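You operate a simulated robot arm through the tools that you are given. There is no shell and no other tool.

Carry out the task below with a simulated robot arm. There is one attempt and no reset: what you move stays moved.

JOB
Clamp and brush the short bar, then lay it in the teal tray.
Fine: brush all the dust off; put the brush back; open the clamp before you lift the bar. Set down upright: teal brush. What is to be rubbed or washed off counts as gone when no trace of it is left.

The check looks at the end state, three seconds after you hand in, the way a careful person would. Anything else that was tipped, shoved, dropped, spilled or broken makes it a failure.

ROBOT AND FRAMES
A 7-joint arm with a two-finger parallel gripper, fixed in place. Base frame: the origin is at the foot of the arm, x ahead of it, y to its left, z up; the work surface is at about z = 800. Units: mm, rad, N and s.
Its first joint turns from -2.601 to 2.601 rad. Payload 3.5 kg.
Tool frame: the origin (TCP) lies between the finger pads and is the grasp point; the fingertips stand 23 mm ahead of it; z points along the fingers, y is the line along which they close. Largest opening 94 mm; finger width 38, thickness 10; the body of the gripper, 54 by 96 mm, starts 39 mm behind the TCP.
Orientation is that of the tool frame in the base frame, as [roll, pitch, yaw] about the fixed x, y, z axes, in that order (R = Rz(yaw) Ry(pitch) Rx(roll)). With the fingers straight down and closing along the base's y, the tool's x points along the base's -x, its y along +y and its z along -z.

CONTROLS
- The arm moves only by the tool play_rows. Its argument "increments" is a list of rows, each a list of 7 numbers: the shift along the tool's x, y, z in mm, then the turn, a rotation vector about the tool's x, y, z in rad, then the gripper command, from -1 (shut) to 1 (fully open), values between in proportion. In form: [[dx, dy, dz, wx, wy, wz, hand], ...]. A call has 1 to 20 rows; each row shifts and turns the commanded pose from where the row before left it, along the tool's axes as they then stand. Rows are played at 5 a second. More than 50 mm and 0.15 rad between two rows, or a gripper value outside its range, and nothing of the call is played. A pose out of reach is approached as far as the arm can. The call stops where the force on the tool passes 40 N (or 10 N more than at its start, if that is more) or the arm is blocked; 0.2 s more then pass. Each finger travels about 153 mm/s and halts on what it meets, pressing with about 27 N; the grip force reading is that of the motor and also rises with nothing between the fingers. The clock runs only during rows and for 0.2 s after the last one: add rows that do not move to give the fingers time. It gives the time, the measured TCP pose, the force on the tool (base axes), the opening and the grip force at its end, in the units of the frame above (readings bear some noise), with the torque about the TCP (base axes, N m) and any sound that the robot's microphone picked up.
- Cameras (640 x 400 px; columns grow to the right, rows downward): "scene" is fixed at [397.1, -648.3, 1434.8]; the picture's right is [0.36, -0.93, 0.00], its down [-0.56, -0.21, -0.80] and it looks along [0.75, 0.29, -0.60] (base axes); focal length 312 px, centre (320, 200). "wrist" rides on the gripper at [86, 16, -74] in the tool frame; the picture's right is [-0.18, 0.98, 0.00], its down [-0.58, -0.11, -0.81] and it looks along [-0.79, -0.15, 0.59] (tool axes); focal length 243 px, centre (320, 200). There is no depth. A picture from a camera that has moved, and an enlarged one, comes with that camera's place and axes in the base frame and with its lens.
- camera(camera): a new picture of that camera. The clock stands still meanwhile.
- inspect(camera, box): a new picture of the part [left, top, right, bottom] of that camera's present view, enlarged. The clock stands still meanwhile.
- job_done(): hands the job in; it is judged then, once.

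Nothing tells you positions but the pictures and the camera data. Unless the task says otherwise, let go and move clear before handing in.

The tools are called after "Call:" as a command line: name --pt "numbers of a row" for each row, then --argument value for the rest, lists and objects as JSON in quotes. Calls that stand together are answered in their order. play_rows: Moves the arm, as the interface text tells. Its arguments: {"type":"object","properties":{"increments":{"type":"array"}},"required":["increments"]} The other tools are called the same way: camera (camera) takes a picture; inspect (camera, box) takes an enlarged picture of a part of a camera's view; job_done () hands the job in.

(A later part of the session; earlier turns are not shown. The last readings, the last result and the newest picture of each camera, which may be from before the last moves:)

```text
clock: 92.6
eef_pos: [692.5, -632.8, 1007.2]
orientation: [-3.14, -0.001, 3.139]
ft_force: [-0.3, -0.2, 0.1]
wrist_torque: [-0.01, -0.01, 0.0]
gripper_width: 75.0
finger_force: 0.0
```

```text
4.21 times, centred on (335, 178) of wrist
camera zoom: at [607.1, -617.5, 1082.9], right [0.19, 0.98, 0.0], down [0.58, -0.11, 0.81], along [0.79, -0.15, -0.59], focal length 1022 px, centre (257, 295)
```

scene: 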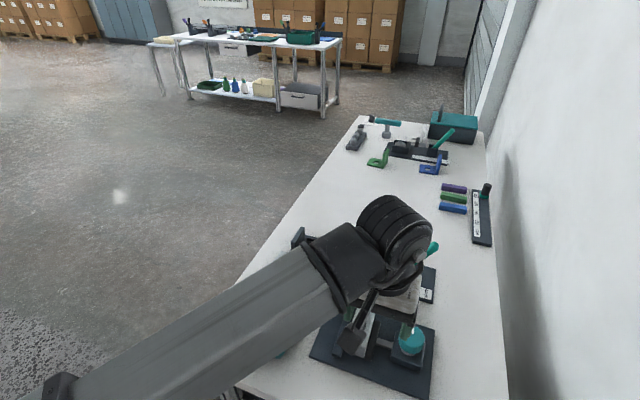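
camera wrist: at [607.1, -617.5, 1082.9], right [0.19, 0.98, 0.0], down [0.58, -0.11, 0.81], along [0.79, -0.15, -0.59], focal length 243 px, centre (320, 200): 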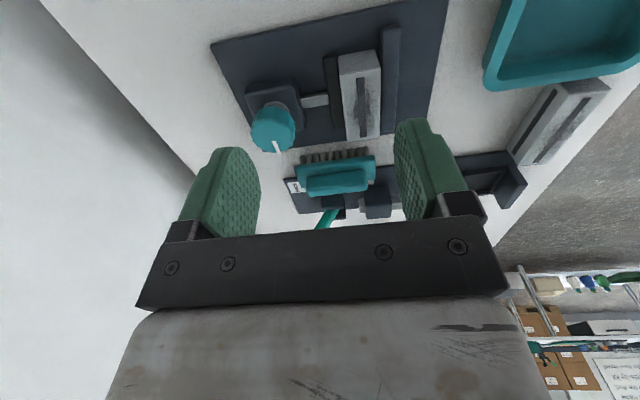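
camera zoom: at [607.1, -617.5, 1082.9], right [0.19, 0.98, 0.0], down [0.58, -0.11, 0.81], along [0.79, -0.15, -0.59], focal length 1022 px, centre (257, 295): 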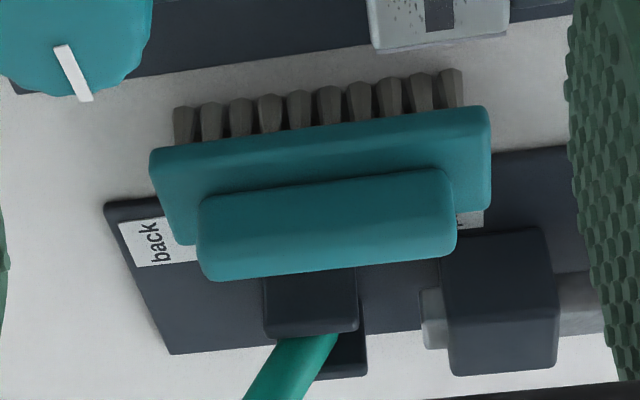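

The bar touches the moving jaw, but I suspect a gap remains at the fixed jaw. I'll zoom closer to check.

Call:
inspect --camera "wrist" --box '[320, 20, 420, 80]'

Call:
inspect --camera "wrist" --box '[310, 90, 410, 150]'

Call:
inspect --camera "scene" --box '[310, 290, 450, 390]'

```text
6.40 times, centred on (370, 50) of wrist
camera zoom: at [607.1, -617.5, 1082.9], right [0.19, 0.98, 0.0], down [0.58, -0.11, 0.81], along [0.79, -0.15, -0.59], focal length 1553 px, centre (0, 1160)
```

zoom: 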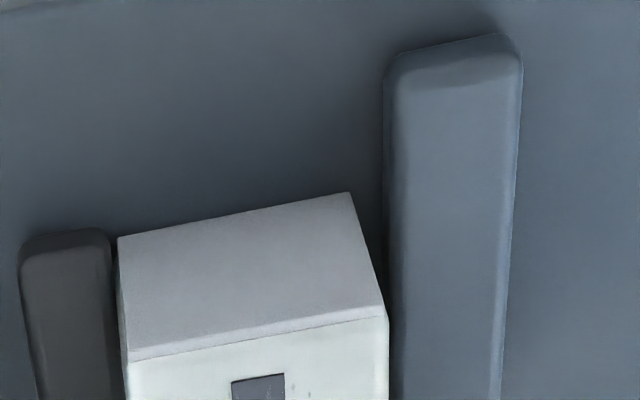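

```text
6.40 times, centred on (360, 120) of wrist
camera zoom: at [607.1, -617.5, 1082.9], right [0.19, 0.98, 0.0], down [0.58, -0.11, 0.81], along [0.79, -0.15, -0.59], focal length 1553 px, centre (64, 712)
```

zoom: 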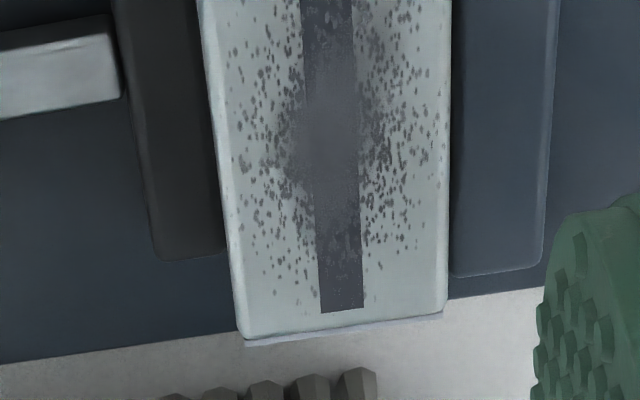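

```text
4.00 times, centred on (380, 340) of scene
camera zoom: at [397.1, -648.3, 1434.8], right [0.36, -0.93, 0.0], down [-0.56, -0.21, -0.8], along [0.75, 0.29, -0.6], focal length 1249 px, centre (80, -360)
```

zoom: 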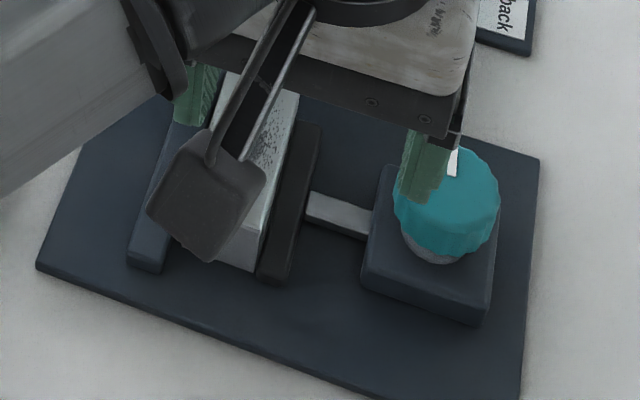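

There's about a 4 mm gap at the fixed jaw even though the knob resists, so it isn't properly clamped yet. I'll regrip the knob and try turning further, checking whether it really is at a stop.

Call:
play_rows --pt "-5 -5 2 0 0 0.05 0.6" --pt "-10 -9 5 0 0 0.1 0.6" --pt "-12 -12 6 0 0 0.1 0.6" --pt "-14 -10 6 0 0 0.1 0.6" --pt "-16 -7 6 0 0 0.1 0.6" --pt "-17 -3 6 0 0 0.1 0.6" --pt "-18 3 6 0 0 0.1 0.6" --pt "0 0 4 0 0 0.1 0.6" --pt "0 0 0 0 0 0.1 0.6" --pt "0 0 0 0 0 0.05 0.6" --pt "0 0 0 0 0 0 0.6"

Call:
camera --camera "wrist"

```text
clock: 95.0
eef_pos: [772.1, -703.9, 966.4]
orientation: [-3.139, 0.001, 2.238]
ft_force: [0.0, 0.1, 0.6]
wrist_torque: [-0.01, -0.04, -0.02]
gripper_width: 75.0
finger_force: 0.1
```

```text
taken
camera wrist: at [732.3, -626.1, 1042.1], right [0.89, 0.47, 0.0], down [0.28, -0.52, 0.81], along [0.37, -0.71, -0.59], focal length 243 px, centre (320, 200)
```

wrist: 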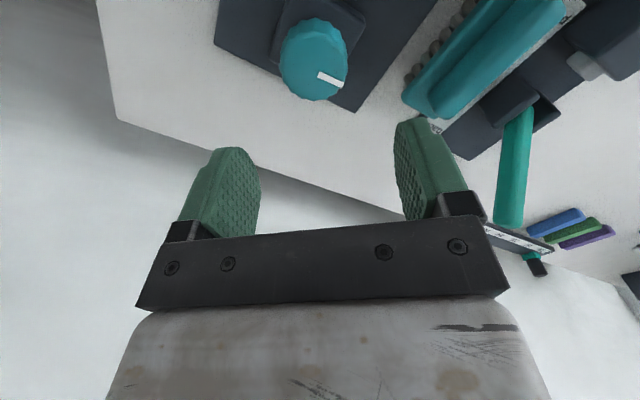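

Call:
play_rows --pt "3.4 -1.2 5 0 0 0 0.6" --pt "3.4 -1.2 10 0 0 0 0.6" --pt "0 0 14 0 0 0 0.6" --pt "0 0 16 0 0 0 0.6" --pt "0 0 16 0 0 0 0.6" --pt "0 0 14 0 0 0 0.6" --pt "0 0 12 0 0 0 0.6" --pt "0 0 8 0 0 0 0.6" --pt "0 0 3 0 0 0 0.6" --pt "0 0 0 0 0 0 0.2" --pt "0 0 0 0 0 0 0.1" --pt "0 0 0 0 0 0 0.03" --pt "0 0 0 0 0 0 0.0" --pt "0 0 0 0 0 0 -0.05" --pt "0 0 0 0 0 0 -0.2" --pt "0 0 0 0 0 0 -1"

Call:
play_rows --pt "0 0 0 0 0 0.03 -1" --pt "0 0 0 0 0 0.05 -1" --pt "0 0 0 0 0 0.05 -1" --pt "0 0 0 0 0 0.03 -1" --pt "0 0 0 0 0 0 -1"

Call:
camera --camera "wrist"

```text
clock: 98.4
eef_pos: [765.2, -700.5, 869.3]
orientation: [-3.14, 0.0, 2.24]
ft_force: [-7.0, -5.0, -3.2]
wrist_torque: [-0.21, 0.12, 0.02]
gripper_width: 47.7
finger_force: 44.9
```

```text
clock: 99.6
eef_pos: [766.0, -701.3, 869.8]
orientation: [-3.14, 0.001, 2.081]
ft_force: [-7.8, -10.8, -1.5]
wrist_torque: [-0.26, 0.11, 0.64]
gripper_width: 47.7
finger_force: 45.1
```

```text
taken
camera wrist: at [738.5, -617.3, 944.0], right [0.95, 0.32, 0.0], down [0.19, -0.56, 0.81], along [0.26, -0.77, -0.59], focal length 243 px, centre (320, 200)
```

wrist: 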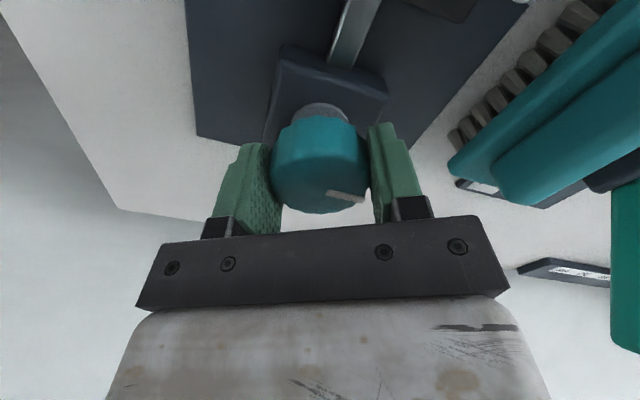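

Call:
play_rows --pt "0 0 0 0 0 0.05 -1" --pt "0 0 0 0 0 0.05 -1" --pt "0 0 0 0 0 0.05 -1" --pt "0 0 0 0 0 0.05 -1" --pt "0 0 0 0 0 0 -1"

Call:
inspect --camera "wrist" --box '[180, 0, 500, 240]'

```text
clock: 100.8
eef_pos: [765.2, -699.8, 870.7]
orientation: [-3.141, 0.003, 1.881]
ft_force: [-11.5, -8.6, 2.0]
wrist_torque: [-0.04, 0.24, 0.92]
gripper_width: 47.6
finger_force: 45.2
```

```text
1.67 times, centred on (340, 120) of wrist
camera zoom: at [755.5, -613.2, 944.2], right [0.99, 0.12, 0.0], down [0.07, -0.59, 0.81], along [0.1, -0.8, -0.59], focal length 404 px, centre (287, 333)
```

zoom: 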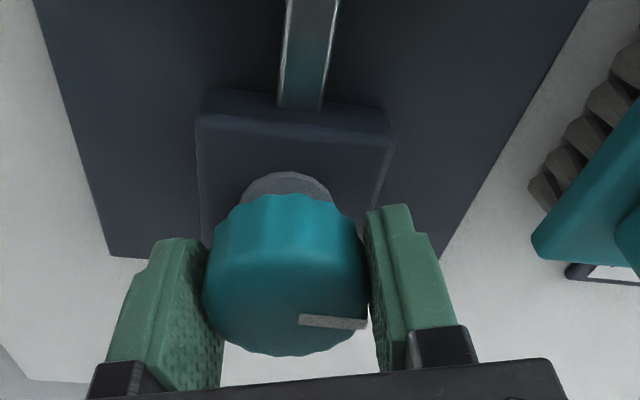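

Call:
play_rows --pt "0 0 0 0 0 0.06 -1" --pt "0 0 0 0 0 0.06 -1" --pt "0 0 0 0 0 0.06 -1" --pt "0 0 0 0 0 0.06 -1" --pt "0 0 0 0 0 0.06 -1" --pt "0 0 0 0 0 0 -1"

Call:
inspect --camera "wrist" --box '[180, 0, 500, 240]'

```text
clock: 102.2
eef_pos: [765.9, -699.5, 867.8]
orientation: [-3.141, 0.002, 1.58]
ft_force: [-14.6, -6.2, 2.1]
wrist_torque: [-0.05, 0.22, 0.91]
gripper_width: 47.4
finger_force: 45.0
```

```text
1.67 times, centred on (340, 120) of wrist
camera zoom: at [781.7, -613.8, 944.0], right [0.98, -0.18, 0.0], down [-0.1, -0.58, 0.81], along [-0.14, -0.79, -0.59], focal length 404 px, centre (287, 333)
```

zoom: 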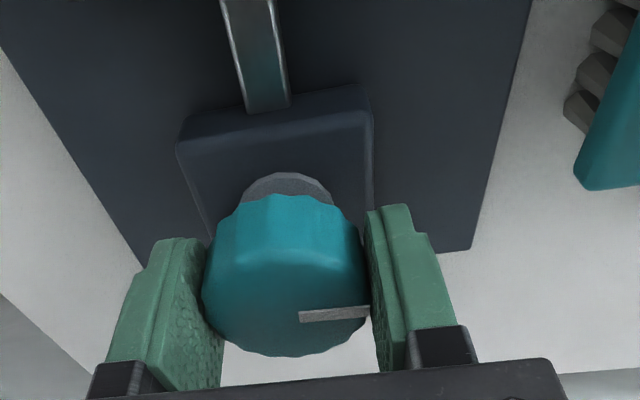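

The knob creeps only a few degrees under about 0.9 N·m, so it's tight. I'll release and look end-on at the bar and jaws.

Call:
play_rows --pt "0 0 0 0 0 0 0.1" --pt "0 0 0 0 0 0 0.4" --pt "0 0 0 0 0 0 0.6" --pt "0 0 -4 0 0 0 0.6" --pt "0 0 -10 0 0 0 0.6" --pt "0 0 -14 0 0 0 0.6" --pt "0 0 -16 0 0 0 0.6" --pt "0 0 -16 0 0 -0.05 0.6" --pt "0 0 -14 0 0 -0.1 0.6" --pt "0 0 -12 0 0 -0.13 0.6" --pt "0 0 -8 0 0 -0.13 0.6" --pt "0 0 -4 0 0 -0.13 0.6" --pt "0 0 0 0 0 -0.13 0.6" --pt "0 0 0 0 0 -0.13 0.6" --pt "0 0 0 0 0 -0.13 0.6" --pt "0 0 0 0 0 -0.13 0.6" --pt "0 0 0 0 0 -0.13 0.6" --pt "0 0 0 0 0 -0.13 0.6" --pt "0 0 0 0 0 -0.13 0.6" --pt "0 0 0 0 0 -0.11 0.6"

Call:
play_rows --pt "5 4 0 0 0 0 0.6" --pt "12 9 0 0 0 0 0.6" --pt "17 14 3 0 0 0 0.6" --pt "17 14 3 0 0 0 0.6" --pt "17 14 3 0 0 0 0.6" --pt "17 14 3 0 0 0 0.6" --pt "17 14 3 0 0 0 0.6" --pt "15 12 3 0 0 0 0.6" --pt "8 8 2 0 0 0 0.6" --pt "0 0 0 0 0 0 0.6"

Call:
camera --camera "wrist"

Call:
inspect --camera "wrist" --box '[240, 40, 440, 200]'

```text
clock: 106.4
eef_pos: [766.7, -698.8, 967.8]
orientation: [-3.14, -0.001, -3.141]
ft_force: [-0.6, 0.3, 0.1]
wrist_torque: [-0.01, 0.01, 0.02]
gripper_width: 75.1
finger_force: 0.1
```

```text
clock: 108.6
eef_pos: [641.3, -596.6, 947.2]
orientation: [-3.139, 0.001, -3.141]
ft_force: [-0.5, 0.4, 0.4]
wrist_torque: [0.02, -0.01, -0.04]
gripper_width: 75.3
finger_force: 0.2
```

```text
taken
camera wrist: at [556.0, -580.6, 1021.7], right [0.18, 0.98, 0.0], down [0.58, -0.11, 0.81], along [0.79, -0.15, -0.59], focal length 243 px, centre (320, 200)
```

wrist: 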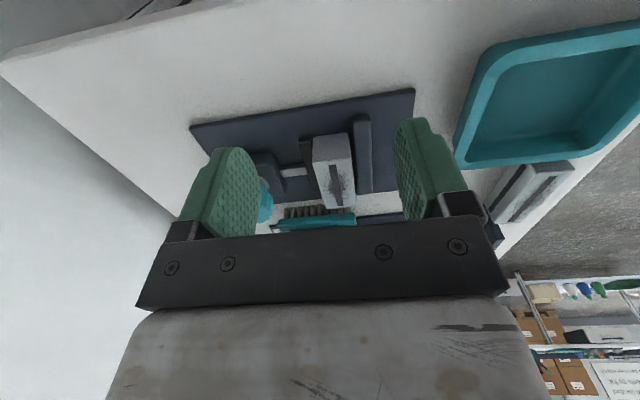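

```text
2.50 times, centred on (340, 120) of wrist
camera zoom: at [556.0, -580.6, 1021.7], right [0.18, 0.98, 0.0], down [0.58, -0.11, 0.81], along [0.79, -0.15, -0.59], focal length 606 px, centre (270, 400)
```

zoom: 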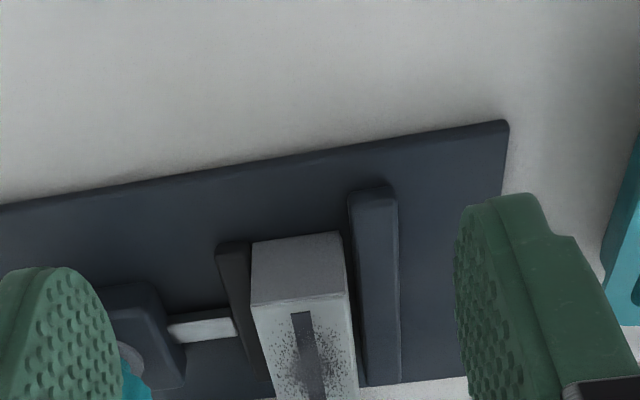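

Call:
inspect --camera "wrist" --box '[320, 100, 400, 150]'

Call:
inspect --camera "wrist" --box '[300, 120, 380, 205]'

```text
8.00 times, centred on (360, 125) of wrist
camera zoom: at [556.0, -580.6, 1021.7], right [0.18, 0.98, 0.0], down [0.58, -0.11, 0.81], along [0.79, -0.15, -0.59], focal length 1941 px, centre (0, 800)
```

zoom: 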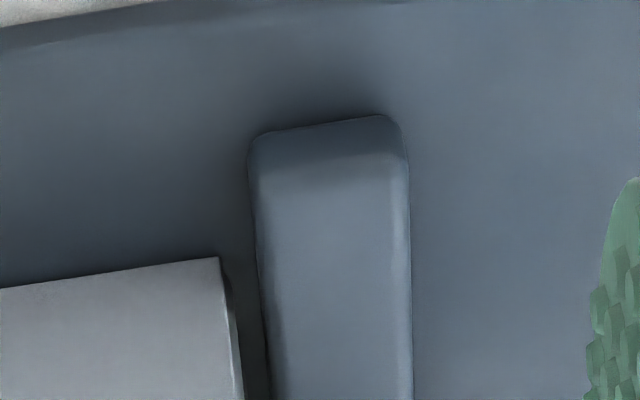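

```text
4.71 times, centred on (340, 162) of wrist
camera zoom: at [556.0, -580.6, 1021.7], right [0.18, 0.98, 0.0], down [0.58, -0.11, 0.81], along [0.79, -0.15, -0.59], focal length 1142 px, centre (226, 376)
```

zoom: 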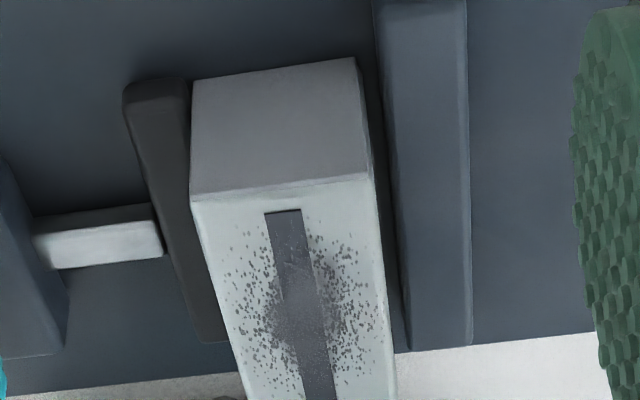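

There is clearly a gap of about 4 mm at the fixed jaw while the moving jaw touches the bar. I'll grip the bar by its ends again and try nudging it to the fixed jaw, which also tells me whether it's actually held.

Call:
play_rows --pt "-5 0 0 0 0 0.05 0.6" --pt "-10 0 0 0 0 0.1 0.6" --pt "-15 -2 0 0 0 0.0 0.6" --pt "-18 -3 0 0 0 0.0 0.6" --pt "-18 -3 0 0 0 0.0 0.6" --pt "-18 -3 0 0 0 0.0 0.6" --pt "-18 -3 0 0 0 0.0 0.6" --pt "-14 -3 0 0 0 0.0 0.6" --pt "-8 -2 0 0 0 0.0 0.6" --pt "0 0 0 0 0 0.13 0.6" --pt "0 0 0 0 0 0.13 0.8" --pt "0 0 0 0 0 0.13 1" --pt "0 0 0 0 0 0.13 1" --pt "0 0 0 0 0 0.13 1" --pt "0 0 0 0 0 0.13 1" --pt "0 0 0 0 0 0.13 1" --pt "0 0 0 0 0 0.13 1" --pt "0 0 0 0 0 0.13 1" --pt "0 0 0 0 0 0.13 1" --pt "0 0 0 0 0 0.121 1"

Call:
camera --camera "wrist"

Call:
inspect --camera "wrist" --box '[230, 0, 430, 220]'

```text
clock: 112.8
eef_pos: [760.5, -632.1, 947.1]
orientation: [-3.141, 0.002, 1.567]
ft_force: [0.6, -0.6, -0.8]
wrist_torque: [-0.01, -0.01, -0.02]
gripper_width: 93.9
finger_force: 0.0
```

```text
taken
camera wrist: at [778.5, -546.1, 1021.9], right [0.98, -0.19, 0.0], down [-0.11, -0.58, 0.81], along [-0.15, -0.79, -0.59], focal length 243 px, centre (320, 200)
```

wrist: 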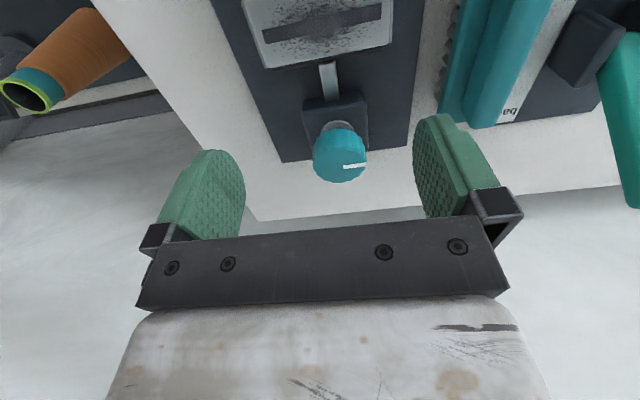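

```text
1.82 times, centred on (330, 110) of wrist
camera zoom: at [778.5, -546.1, 1021.9], right [0.98, -0.19, 0.0], down [-0.11, -0.58, 0.81], along [-0.15, -0.79, -0.59], focal length 441 px, centre (302, 364)
```

zoom: 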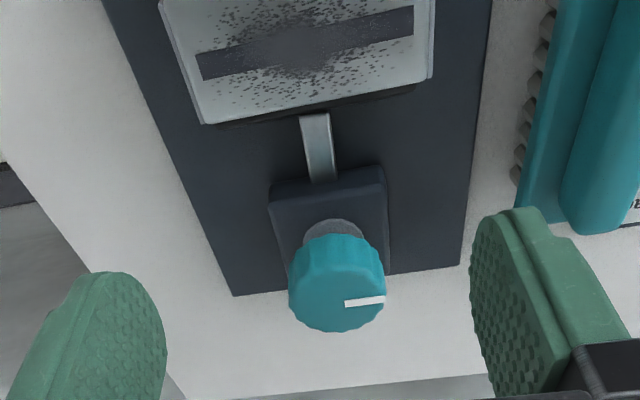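

Call:
play_rows --pt "8 2 0 0 0 0.0 1" --pt "12 3 5 0 0 -0.004 1" --pt "8 2.5 10 0 0 0 1" --pt "3 0.5 14 0 0 0 1" --pt "0 0 16 0 0 0 1" --pt "0 0 14 0 0 0 1" --pt "0 0 10 0 0 0 1" --pt "0 0 5 0 0 0 1" --pt "0 0 0 0 0 0 1"

Call:
inspect --camera "wrist" --box '[160, 20, 520, 240]'

```text
clock: 114.8
eef_pos: [768.1, -601.3, 872.9]
orientation: [-3.141, 0.002, 1.575]
ft_force: [0.1, 0.0, -0.1]
wrist_torque: [-0.02, -0.01, 0.0]
gripper_width: 93.9
finger_force: 0.1
```

```text
1.78 times, centred on (340, 130) of wrist
camera zoom: at [785.5, -515.1, 947.6], right [0.98, -0.18, 0.0], down [-0.11, -0.58, 0.81], along [-0.15, -0.79, -0.59], focal length 431 px, centre (284, 324)
```

zoom: 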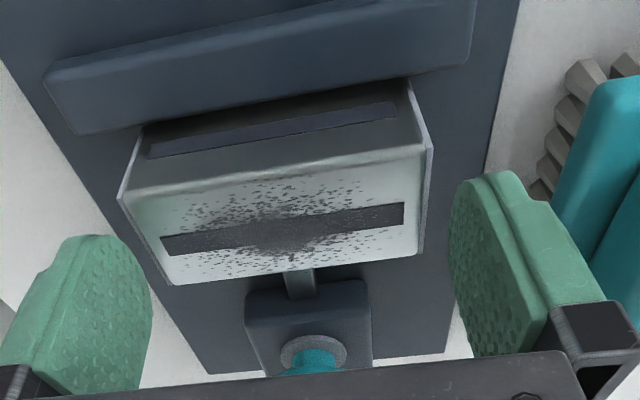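

Call:
play_rows --pt "0 0 3 0 0 0 1" --pt "0 0 4 0 0 0 1" --pt "0 0 4 0 0 0 1" --pt "0 0 5 0 0 0 1" --pt "0 0 6 0 0 0 1" --pt "0 0 6 0 0 0 1" --pt "0 0 5 0 0 0 1" --pt "0 0 3 0 0 0 1" --pt "0 0 0 0 0 0 1" --pt "0 0 0 0 0 0 0.85" --pt "0 0 0 0 0 0 0.8" --pt "0 0 0 0 0 0 0.7" --pt "0 0 0 0 0 0 0.6" --pt "0 0 0 0 0 0 0.6"

```text
clock: 117.8
eef_pos: [767.7, -601.1, 837.7]
orientation: [-3.138, 0.003, 1.571]
ft_force: [-18.7, 1.6, -4.9]
wrist_torque: [-0.02, 0.29, -0.3]
gripper_width: 84.9
finger_force: 27.0
```

The bar's ends show an 18 N side load without shifting, which suggests it's actually held. I'll nudge gently toward +y to confirm.

Call:
play_rows --pt "0.5 0 0 0 0 0 0.6" --pt "0.5 0 0 0 0 0 0.6" --pt "0.5 0 0 0 0 0 0.6" --pt "0.5 0 0 0 0 0 0.6" --pt "0 0 0 0 0 0 0.6"

```text
clock: 119.0
eef_pos: [767.0, -601.0, 837.9]
orientation: [-3.138, 0.006, 1.573]
ft_force: [-30.7, -16.4, -12.4]
wrist_torque: [-0.04, -0.15, 0.18]
gripper_width: 84.8
finger_force: 27.1
```

The bar resists in both directions, so it is clamped firmly. I'll undo the nudge, release and rise.

Call:
play_rows --pt "-1 0 0 0 0 0 0.6" --pt "-1 0 0 0 0 0 0.6" --pt "0 0 0 0 0 0 0.85" --pt "0 0 0 0 0 0 1" --pt "0 0 0 0 0 0 1" --pt "0 0 -3 0 0 0 1" --pt "0 0 -6 0 0 0 1" --pt "0 0 -8 0 0 0 1" --pt "0 0 -10 0 0 0 1" --pt "0 0 -12 0 0 0 1" --pt "0 0 -14 0 0 0 1" --pt "0 0 -16 0 0 0 1" --pt "0 0 -16 0 0 0 1" --pt "0 0 -14 0 0 0 1" --pt "0 0 -10 0 0 0 1" --pt "0 0 -5 0 0 0 1" --pt "0 0 0 0 0 0 1"

Call:
camera --camera "wrist"

Call:
inspect --camera "wrist" --box '[230, 0, 430, 220]'

```text
clock: 122.6
eef_pos: [768.7, -601.3, 951.1]
orientation: [-3.14, 0.001, 1.575]
ft_force: [-0.5, 0.1, 0.2]
wrist_torque: [0.0, -0.02, 0.0]
gripper_width: 94.1
finger_force: 0.0
```

```text
taken
camera wrist: at [785.7, -515.3, 1025.9], right [0.98, -0.18, 0.0], down [-0.11, -0.58, 0.81], along [-0.15, -0.79, -0.59], focal length 243 px, centre (320, 200)
```

wrist: 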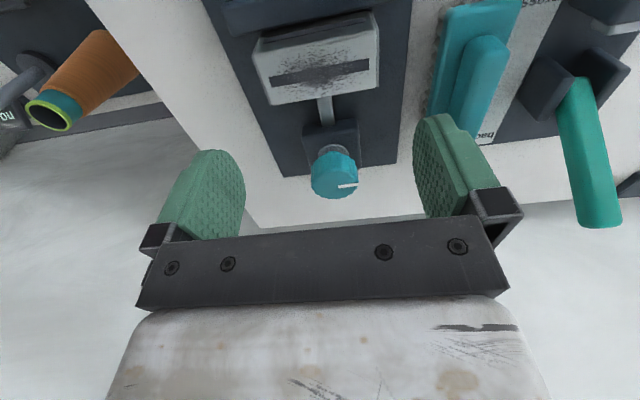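

```text
1.82 times, centred on (330, 110) of wrist
camera zoom: at [785.7, -515.3, 1025.9], right [0.98, -0.18, 0.0], down [-0.11, -0.58, 0.81], along [-0.15, -0.79, -0.59], focal length 441 px, centre (302, 364)
```

zoom: 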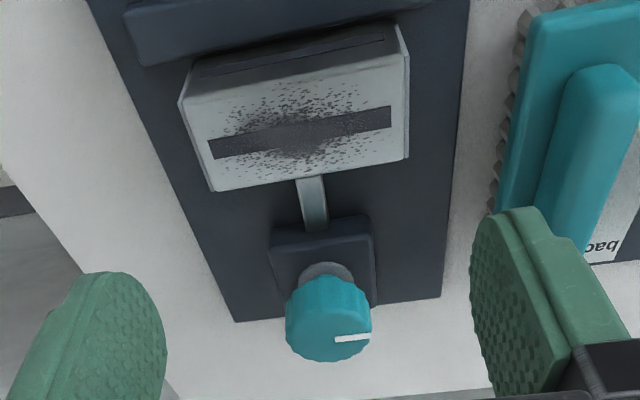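

The clamped bar is ready for brushing. Now I'll measure the brush from this side.

Call:
inspect --camera "wrist" --box '[400, 0, 560, 150]'

Call:
inspect --camera "scene" --box '[350, 255, 450, 325]'

```text
2.67 times, centred on (480, 75) of wrist
camera zoom: at [785.7, -515.3, 1025.9], right [0.98, -0.18, 0.0], down [-0.11, -0.58, 0.81], along [-0.15, -0.79, -0.59], focal length 647 px, centre (-107, 533)
```

zoom: 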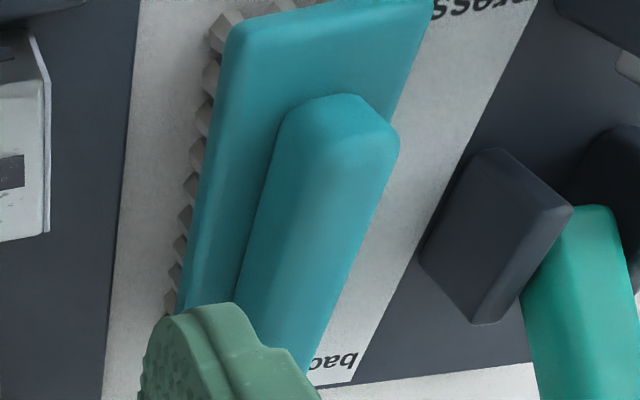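

```text
5.71 times, centred on (400, 290) of scene
camera zoom: at [397.1, -648.3, 1434.8], right [0.36, -0.93, 0.0], down [-0.56, -0.21, -0.8], along [0.75, 0.29, -0.6], focal length 1785 px, centre (-137, -314)
```

zoom: 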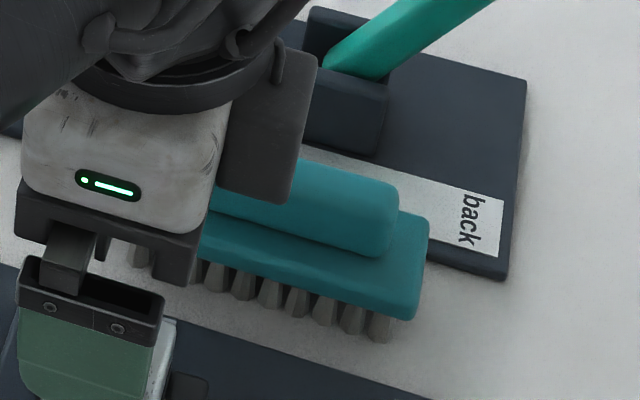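

The brush is centred near [884, −645] along y, with its handle about 20 mm wide on top of a 120×40 mm slab. The press lever stands close to its +x side, so I'll turn the tool half round to keep the housing clear of the lever, then move over.

Call:
play_rows --pt "0 0 -5 0 0 -0.05 0.6" --pt "0 0 -10 0 0 -0.1 0.6" --pt "0 0 -12 0 0 -0.13 0.4" --pt "0 0 -12 0 0 -0.13 0.2" --pt "0 0 -10 0 0 -0.13 0.2" --pt "0 0 0 0 0 -0.13 0.2" --pt "0 0 0 0 0 -0.13 0.2" --pt "0 0 0 0 0 -0.13 0.2" --pt "0 0 0 0 0 -0.13 0.2" --pt "0 0 0 0 0 -0.13 0.2" --pt "0 0 0 0 0 -0.13 0.2" --pt "0 0 0 0 0 -0.13 0.2" --pt "0 0 0 0 0 -0.13 0.2" --pt "0 0 0 0 0 -0.13 0.2" --pt "0 0 0 0 0 -0.13 0.2" --pt "0 0 0 0 0 -0.13 0.2" --pt "0 0 0 0 0 -0.13 0.2" --pt "0 0 0 0 0 -0.13 0.2" --pt "0 0 0 0 0 -0.13 0.2"

Call:
play_rows --pt "0 0 0 0 0 -0.13 0.2" --pt "0 0 0 0 0 -0.13 0.2" --pt "0 0 0 0 0 -0.13 0.2" --pt "0 0 0 0 0 -0.13 0.2" --pt "0 0 0 0 0 -0.13 0.2" --pt "0 0 0 0 0 -0.1 0.2" --pt "0 0 0 0 0 -0.03 0.2" --pt "0 0 0 0 0 0 0.2"

Call:
camera --camera "wrist"

Call:
camera --camera "scene"

```text
clock: 126.6
eef_pos: [768.1, -600.5, 1000.3]
orientation: [-3.14, -0.003, -2.345]
ft_force: [0.0, 0.6, 1.2]
wrist_torque: [-0.02, -0.01, -0.02]
gripper_width: 56.6
finger_force: 0.0
```

```text
clock: 128.4
eef_pos: [768.7, -602.2, 1000.0]
orientation: [3.141, -0.001, -1.567]
ft_force: [-0.6, -0.1, 0.1]
wrist_torque: [0.03, 0.0, 0.02]
gripper_width: 56.5
finger_force: 0.1
```

```text
taken
camera wrist: at [753.9, -688.0, 1075.0], right [-0.98, 0.18, 0.0], down [0.11, 0.58, 0.81], along [0.15, 0.79, -0.59], focal length 243 px, centre (320, 200)
```

wrist: 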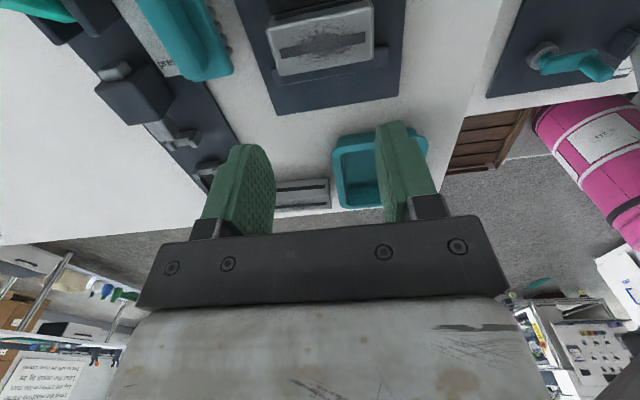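

```text
taken
```

scene: 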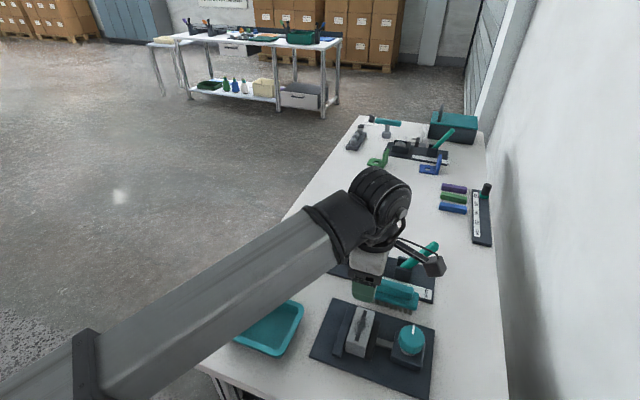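

Call:
play_rows --pt "2 -5 0 0 0 0 0.2" --pt "4 -10 0 0 0 0 0.2" --pt "6 -14 0 0 0 0 0.2" --pt "6 -14 0 0 0 0 0.2" --pt "6 -14 0 0 0 0 0.2" --pt "6 -14 0 0 0 0 0.2" --pt "6 -14 0 0 0 0 0.2" --pt "5 -10 0 0 0 0 0.2" --pt "2 -6 0 0 0 0 0.2" --pt "0 0 0 0 0 0 0.2"

Call:
camera --camera "wrist"

Call:
inspect --camera "wrist" --box '[220, 0, 420, 140]'

Call:
camera --camera "scene"

```text
clock: 130.6
eef_pos: [869.5, -644.1, 1000.6]
orientation: [-3.14, -0.001, -1.571]
ft_force: [-0.3, -0.4, -0.5]
wrist_torque: [-0.03, -0.02, -0.02]
gripper_width: 56.5
finger_force: 0.1
```

```text
taken
camera wrist: at [855.1, -731.0, 1075.7], right [-0.98, 0.18, 0.0], down [0.11, 0.58, 0.81], along [0.15, 0.79, -0.59], focal length 243 px, centre (320, 200)
```

wrist: 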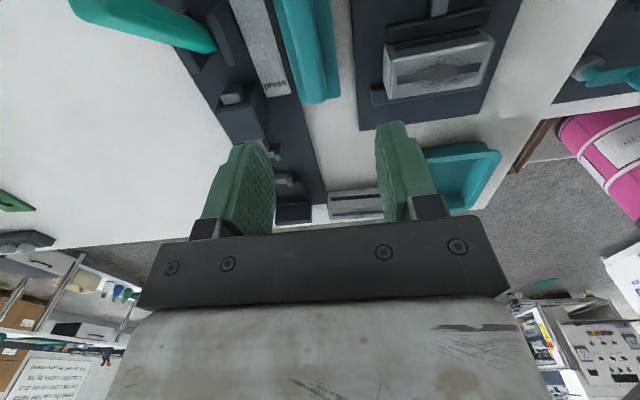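

```text
2.86 times, centred on (320, 70) of wrist
camera zoom: at [855.1, -731.0, 1075.7], right [-0.98, 0.18, 0.0], down [0.11, 0.58, 0.81], along [0.15, 0.79, -0.59], focal length 693 px, centre (320, 571)
```

zoom: 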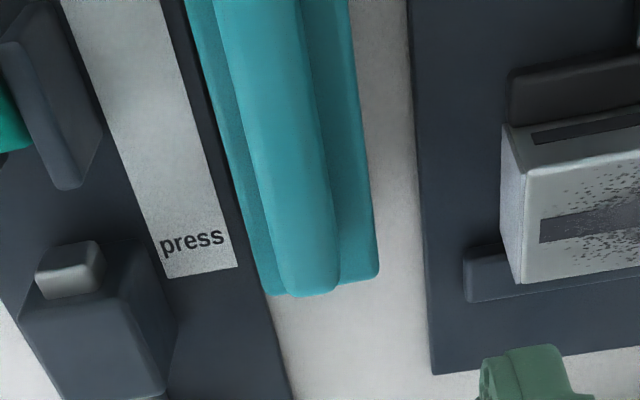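

```text
taken
```

scene: 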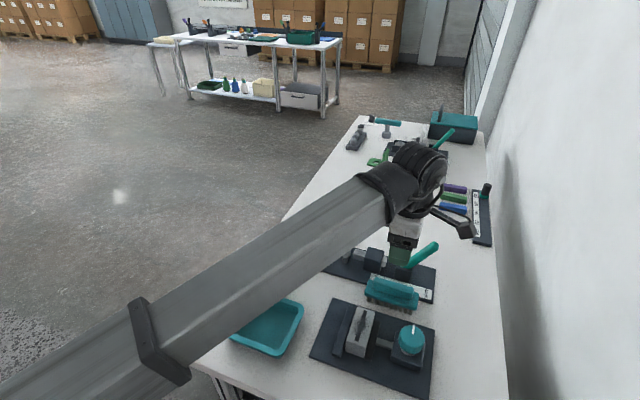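

From above, the brush is parallel to y, with the handle at x 871.5–891, slab x 860–902 and centre y ≈ −645. I'll descend over the handle in steps, watching for the reach limit.

Call:
play_rows --pt "0.5 -5 4 0 0 0 0.0" --pt "0.5 -5 8 0 0 0 0.0" --pt "0 -2 12 0 0 0 0.0" --pt "0 0 14 0 0 0 0.0" --pt "0 0 14 0 0 0 0.0" --pt "0 0 12 0 0 0 0.0" --pt "0 0 8 0 0 0 0.0" --pt "0 0 4 0 0 0 0.0" --pt "0 0 0 0 0 0 0.0"

Call:
camera --camera "wrist"

Call:
inspect --camera "scene" --box '[340, 210, 470, 320]'

```text
clock: 132.6
eef_pos: [882.9, -643.6, 923.8]
orientation: [3.141, -0.001, -1.568]
ft_force: [-0.5, 0.0, -0.3]
wrist_torque: [-0.01, 0.01, 0.01]
gripper_width: 47.0
finger_force: 0.1
```

```text
taken
camera wrist: at [866.6, -732.2, 999.0], right [-0.98, 0.18, 0.0], down [0.11, 0.58, 0.81], along [0.15, 0.79, -0.59], focal length 243 px, centre (320, 200)
```

wrist: 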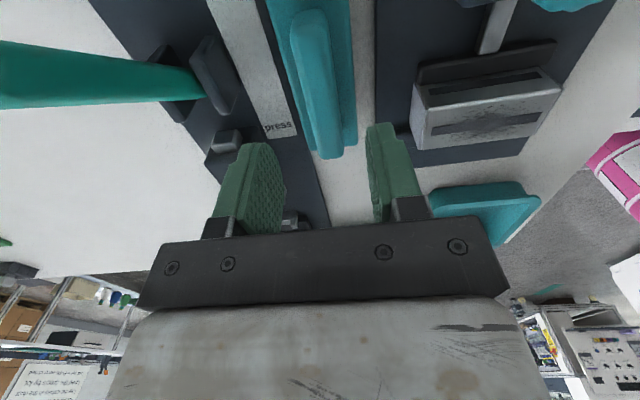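

```text
3.64 times, centred on (405, 265) of scene
camera zoom: at [397.1, -648.3, 1434.8], right [0.36, -0.93, 0.0], down [-0.56, -0.21, -0.8], along [0.75, 0.29, -0.6], focal length 1136 px, centre (11, -36)
```

zoom: 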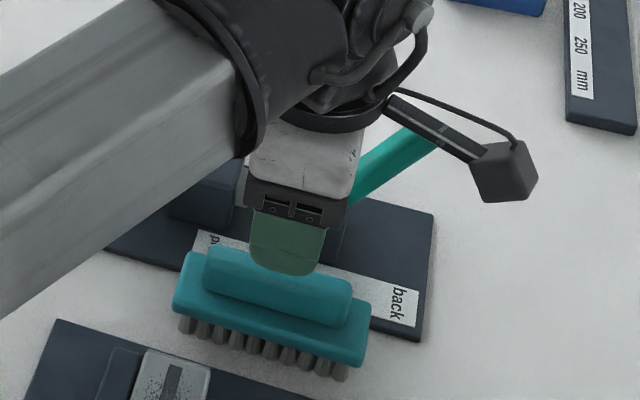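

Call:
inspect --camera "wrist" --box '[220, 0, 420, 170]'

```text
2.35 times, centred on (320, 85) of wrist
camera zoom: at [866.6, -732.2, 999.0], right [-0.98, 0.18, 0.0], down [0.11, 0.58, 0.81], along [0.15, 0.79, -0.59], focal length 571 px, centre (320, 471)
```

zoom: 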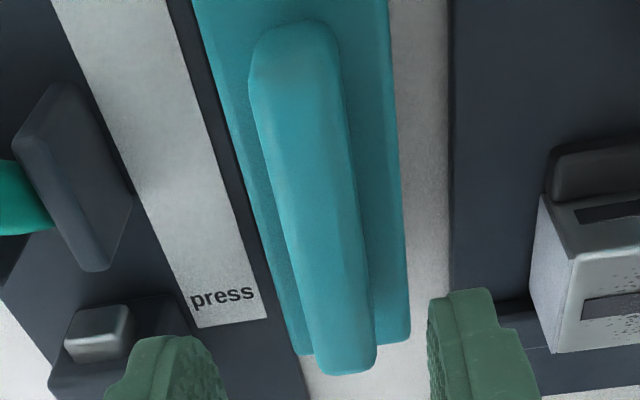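

The gripper is centred over the handle. I'll descend beside it, then creep until the fingertips meet the slab.

Call:
play_rows --pt "0 0 4 0 0 0 0.0" --pt "0 0 8 0 0 0 0.0" --pt "0 0 10 0 0 0 0.0" --pt "0 0 10 0 0 0 0.0" --pt "0 0 8 0 0 0 0.0" --pt "0 0 5 0 0 0 0.0" --pt "0 0 2 0 0 0 0.0" --pt "0 0 0 0 0 0 0.0"

Call:
camera --camera "wrist"

Call:
inspect --camera "scene" --box '[340, 210, 470, 320]'

```text
clock: 134.4
eef_pos: [881.4, -646.0, 876.3]
orientation: [-3.141, -0.001, -1.569]
ft_force: [-0.2, 0.3, 0.3]
wrist_torque: [-0.01, -0.01, -0.03]
gripper_width: 47.0
finger_force: 0.0
```

```text
taken
camera wrist: at [866.7, -732.3, 951.9], right [-0.98, 0.18, 0.0], down [0.11, 0.58, 0.81], along [0.15, 0.79, -0.59], focal length 243 px, centre (320, 200)
```

wrist: 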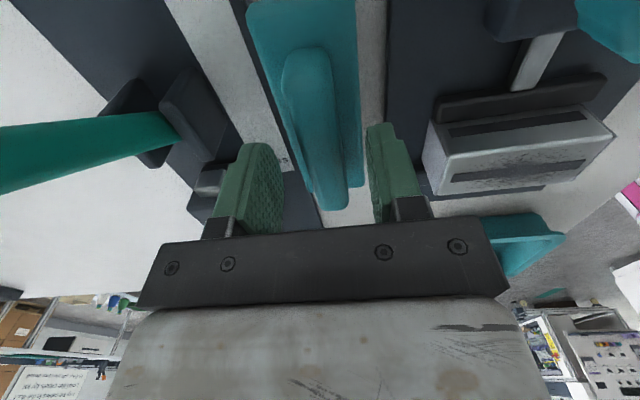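

```text
3.64 times, centred on (405, 265) of scene
camera zoom: at [397.1, -648.3, 1434.8], right [0.36, -0.93, 0.0], down [-0.56, -0.21, -0.8], along [0.75, 0.29, -0.6], focal length 1136 px, centre (11, -36)
```

zoom: 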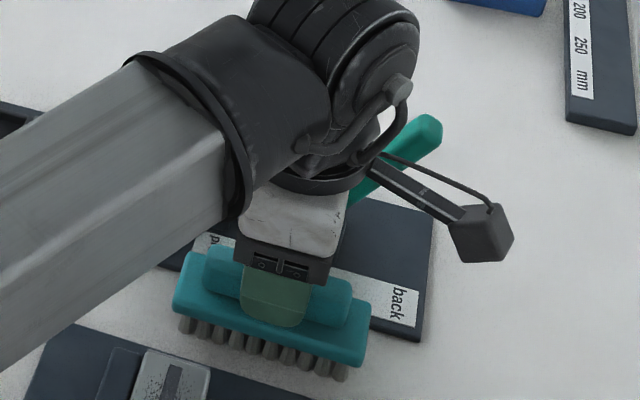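

Call:
play_rows --pt "0 0 2 0 0 0 0.0" --pt "0 0 2 0 0 0 0.0" --pt "0 0 2 0 0 0 0.0" --pt "0 0 1 0 0 0 0.0" --pt "0 0 0 0 0 0 0.0"

Call:
inspect --camera "scene" --box '[370, 265, 430, 315]'

Call:
inspect --camera "wrist" --box '[200, 30, 440, 240]'

```text
clock: 135.6
eef_pos: [882.0, -645.5, 869.3]
orientation: [-3.141, -0.003, -1.568]
ft_force: [0.5, -0.3, 0.0]
wrist_torque: [-0.04, 0.0, 0.0]
gripper_width: 47.1
finger_force: 0.0
```

```text
8.00 times, centred on (400, 290) of scene
camera zoom: at [397.1, -648.3, 1434.8], right [0.36, -0.93, 0.0], down [-0.56, -0.21, -0.8], along [0.75, 0.29, -0.6], focal length 2499 px, centre (-320, -520)
```

zoom: 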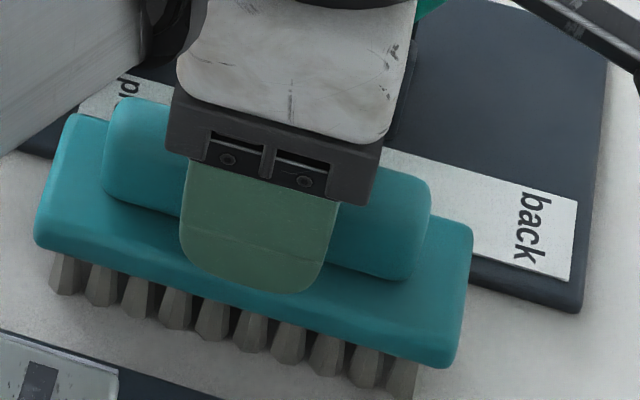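

```text
1.90 times, centred on (320, 135) of wrist
camera zoom: at [867.2, -732.1, 944.7], right [-0.98, 0.18, 0.0], down [0.11, 0.58, 0.81], along [0.15, 0.79, -0.59], focal length 462 px, centre (320, 324)
```

zoom: 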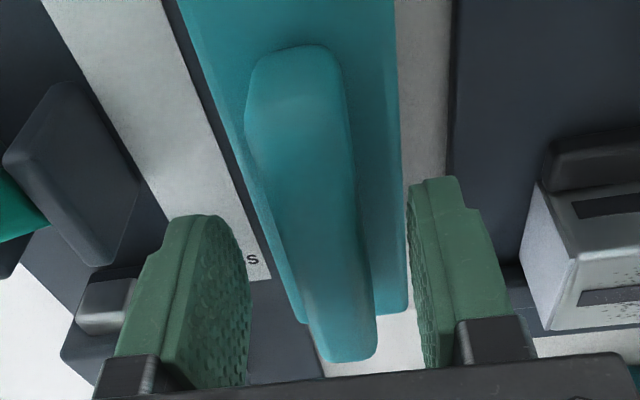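

Call:
play_rows --pt "0 0 0 0 0 0 -0.15" --pt "0 0 0 0 0 0 -0.3" --pt "0 0 0 0 0 0 -0.45" --pt "0 0 0 0 0 0 -0.55" --pt "0 0 0 0 0 0 -0.65" --pt "0 0 0 0 0 0 -1" --pt "0 0 0 0 0 0 -1"

Call:
inspect --camera "scene" --box '[370, 265, 430, 315]'

```text
clock: 137.2
eef_pos: [882.0, -645.4, 870.5]
orientation: [3.14, -0.001, -1.568]
ft_force: [0.5, 0.3, 0.3]
wrist_torque: [0.04, -0.02, -0.01]
gripper_width: 19.5
finger_force: 26.6
```

```text
8.00 times, centred on (400, 290) of scene
camera zoom: at [397.1, -648.3, 1434.8], right [0.36, -0.93, 0.0], down [-0.56, -0.21, -0.8], along [0.75, 0.29, -0.6], focal length 2499 px, centre (-320, -520)
```

zoom: 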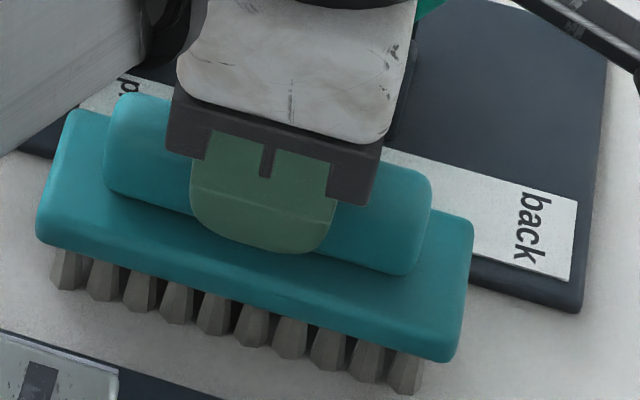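

The fingers hold the handle at 19.5 mm. I'll make a small, slow test lift.

Call:
play_rows --pt "0 0 -1 0 0 0 -1" --pt "0 0 -2 0 0 0 -1" --pt "0 0 -3 0 0 0 -1" --pt "0 0 -3 0 0 0 -1" --pt "0 0 -1 0 0 0 -1" --pt "0 0 0 0 0 0 -1"

Call:
inspect --camera "scene" --box '[370, 265, 430, 315]'

```text
clock: 138.6
eef_pos: [882.7, -644.7, 880.1]
orientation: [3.141, 0.0, -1.57]
ft_force: [0.4, -0.3, -0.6]
wrist_torque: [-0.01, -0.02, -0.02]
gripper_width: 19.6
finger_force: 26.8
```

```text
8.00 times, centred on (400, 290) of scene
camera zoom: at [397.1, -648.3, 1434.8], right [0.36, -0.93, 0.0], down [-0.56, -0.21, -0.8], along [0.75, 0.29, -0.6], focal length 2499 px, centre (-320, -520)
```

zoom: 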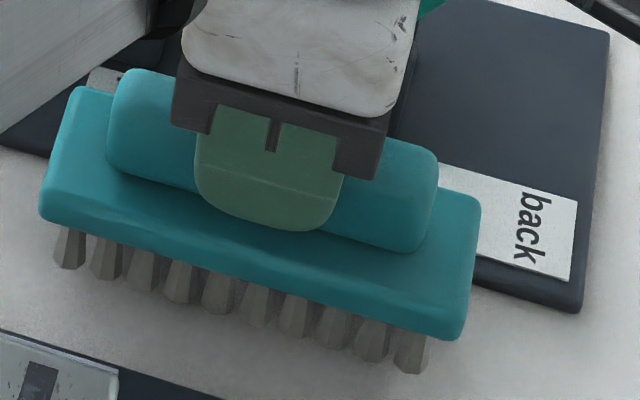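

The brush is lifted and held securely. I'll raise it and carry it over the clamped bar.

Call:
play_rows --pt "0 0 -5 0 0 0 -1" --pt "0 0 -10 0 0 0 -1" --pt "0 0 -14 0 0 0 -1" --pt "0 0 -16 0 0 0 -1" --pt "0 0 -16 0 0 0 -1" --pt "0 0 -12 0 0 0 -1" --pt "-2 4 -6 0 0 0 -1" --pt "-4 10 -2 0 0 0 -1" --pt "-5 14 0 0 0 0 -1" --pt "-6 15 0 0 0 0 -1" --pt "-6 15 0 0 0 0 -1" --pt "-6 15 0 0 0 0 -1" --pt "-6 15 0 0 0 0 -1" --pt "-5 13 0 0 0 0 -1" --pt "-3 9 0 0 0 0 -1" --pt "-1 4.5 0 0 0 0 -1" --pt "0 0 0 0 0 0 -1"

Call:
camera --camera "wrist"

Call:
inspect --camera "scene" --box '[310, 250, 470, 390]'

```text
clock: 142.2
eef_pos: [768.1, -602.0, 961.2]
orientation: [-3.141, -0.003, -1.571]
ft_force: [0.3, -0.9, -1.3]
wrist_torque: [-0.01, 0.01, 0.03]
gripper_width: 19.6
finger_force: 27.1
```

```text
taken
camera wrist: at [752.5, -688.7, 1036.2], right [-0.98, 0.18, 0.0], down [0.11, 0.58, 0.81], along [0.15, 0.79, -0.59], focal length 243 px, centre (320, 200)
```

wrist: 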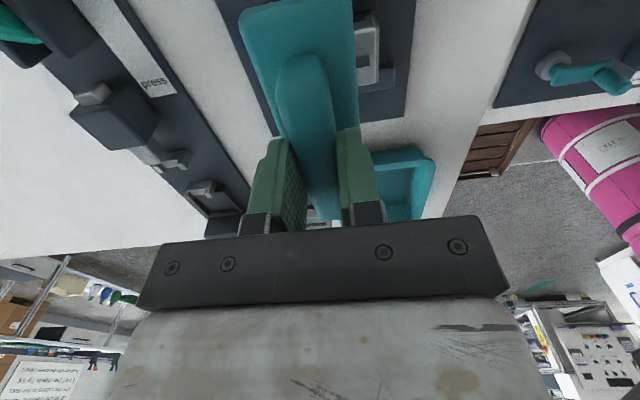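

```text
2.86 times, centred on (390, 320) of scene
camera zoom: at [397.1, -648.3, 1434.8], right [0.36, -0.93, 0.0], down [-0.56, -0.21, -0.8], along [0.75, 0.29, -0.6], focal length 892 px, centre (120, -143)
```

zoom: 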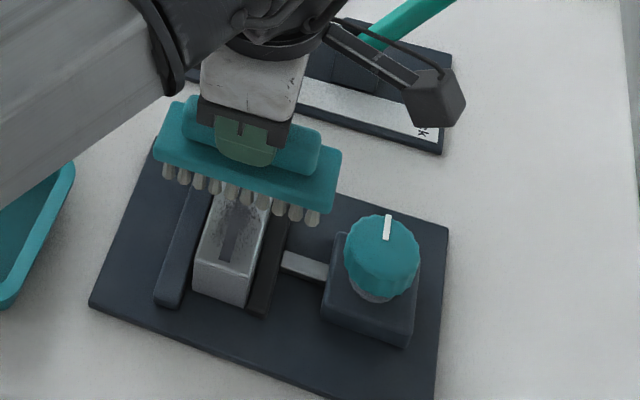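

Call:
play_rows --pt "0 0 4 0 0 0 -1" --pt "0 0 8 0 0 0 -1" --pt "0 0 10 0 0 0 -1" --pt "0 0 8 0 0 0 -1" --pt "0 0 5 0 0 0 -1" --pt "0 0 3 0 0 0 -1" --pt "0 0 1 0 0 0 -1" --pt "0 0 0 0 0 0 -1"

Call:
inspect --camera "scene" --box '[330, 280, 450, 380]'

```text
clock: 144.0
eef_pos: [768.6, -600.7, 921.8]
orientation: [3.141, -0.003, -1.57]
ft_force: [0.2, 1.2, -1.1]
wrist_torque: [0.03, 0.04, -0.02]
gripper_width: 19.6
finger_force: 27.3
```

```text
4.00 times, centred on (390, 330) of scene
camera zoom: at [397.1, -648.3, 1434.8], right [0.36, -0.93, 0.0], down [-0.56, -0.21, -0.8], along [0.75, 0.29, -0.6], focal length 1249 px, centre (40, -320)
```

zoom: 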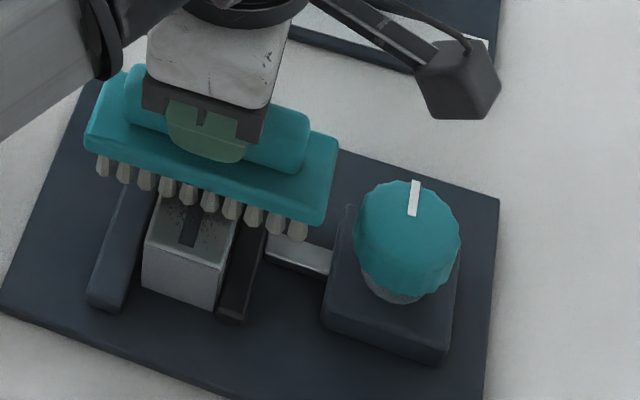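

Next, I creep down until the bristles touch the bar.

Call:
play_rows --pt "0 0 1 0 0 0 -1" --pt "0 0 1 0 0 0 -1" --pt "0 0 1 0 0 0 -1" --pt "0 0 0 0 0 0 -1"

Call:
play_rows --pt "0 0 0.7 0 0 0 -1" --pt "0 0 0.7 0 0 0 -1" --pt "0 0 0 0 0 0 -1"

```text
clock: 145.0
eef_pos: [767.6, -602.2, 919.8]
orientation: [3.141, -0.001, -1.568]
ft_force: [0.4, -0.7, -1.7]
wrist_torque: [-0.03, 0.01, 0.02]
gripper_width: 19.7
finger_force: 26.9
```

```text
clock: 145.8
eef_pos: [768.3, -601.5, 918.3]
orientation: [-3.141, -0.002, -1.569]
ft_force: [-0.5, -0.5, -0.4]
wrist_torque: [0.01, -0.01, 0.04]
gripper_width: 19.5
finger_force: 27.1
```

Call:
play_rows --pt "0 0 0.7 0 0 0 -1" --pt "0 0 0.7 0 0 0 -1" --pt "0 0 0 0 0 0 -1"

Call:
inspect --camera "scene" --box '[330, 280, 450, 380]'

```text
clock: 146.6
eef_pos: [766.9, -601.6, 918.0]
orientation: [3.141, -0.001, -1.57]
ft_force: [-0.3, 0.4, 18.9]
wrist_torque: [-0.04, 0.04, -0.01]
gripper_width: 19.5
finger_force: 27.0
```

```text
4.00 times, centred on (390, 330) of scene
camera zoom: at [397.1, -648.3, 1434.8], right [0.36, -0.93, 0.0], down [-0.56, -0.21, -0.8], along [0.75, 0.29, -0.6], focal length 1249 px, centre (40, -320)
```

zoom: 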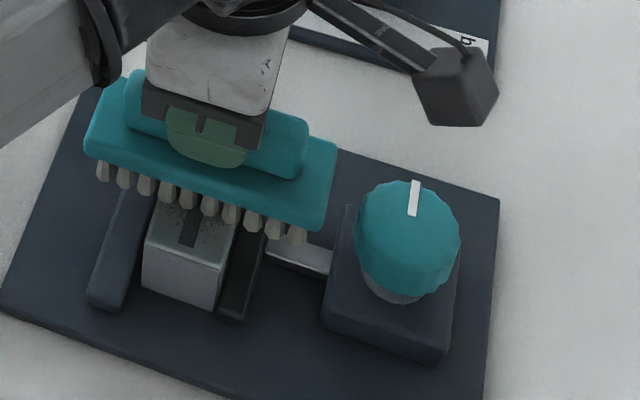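

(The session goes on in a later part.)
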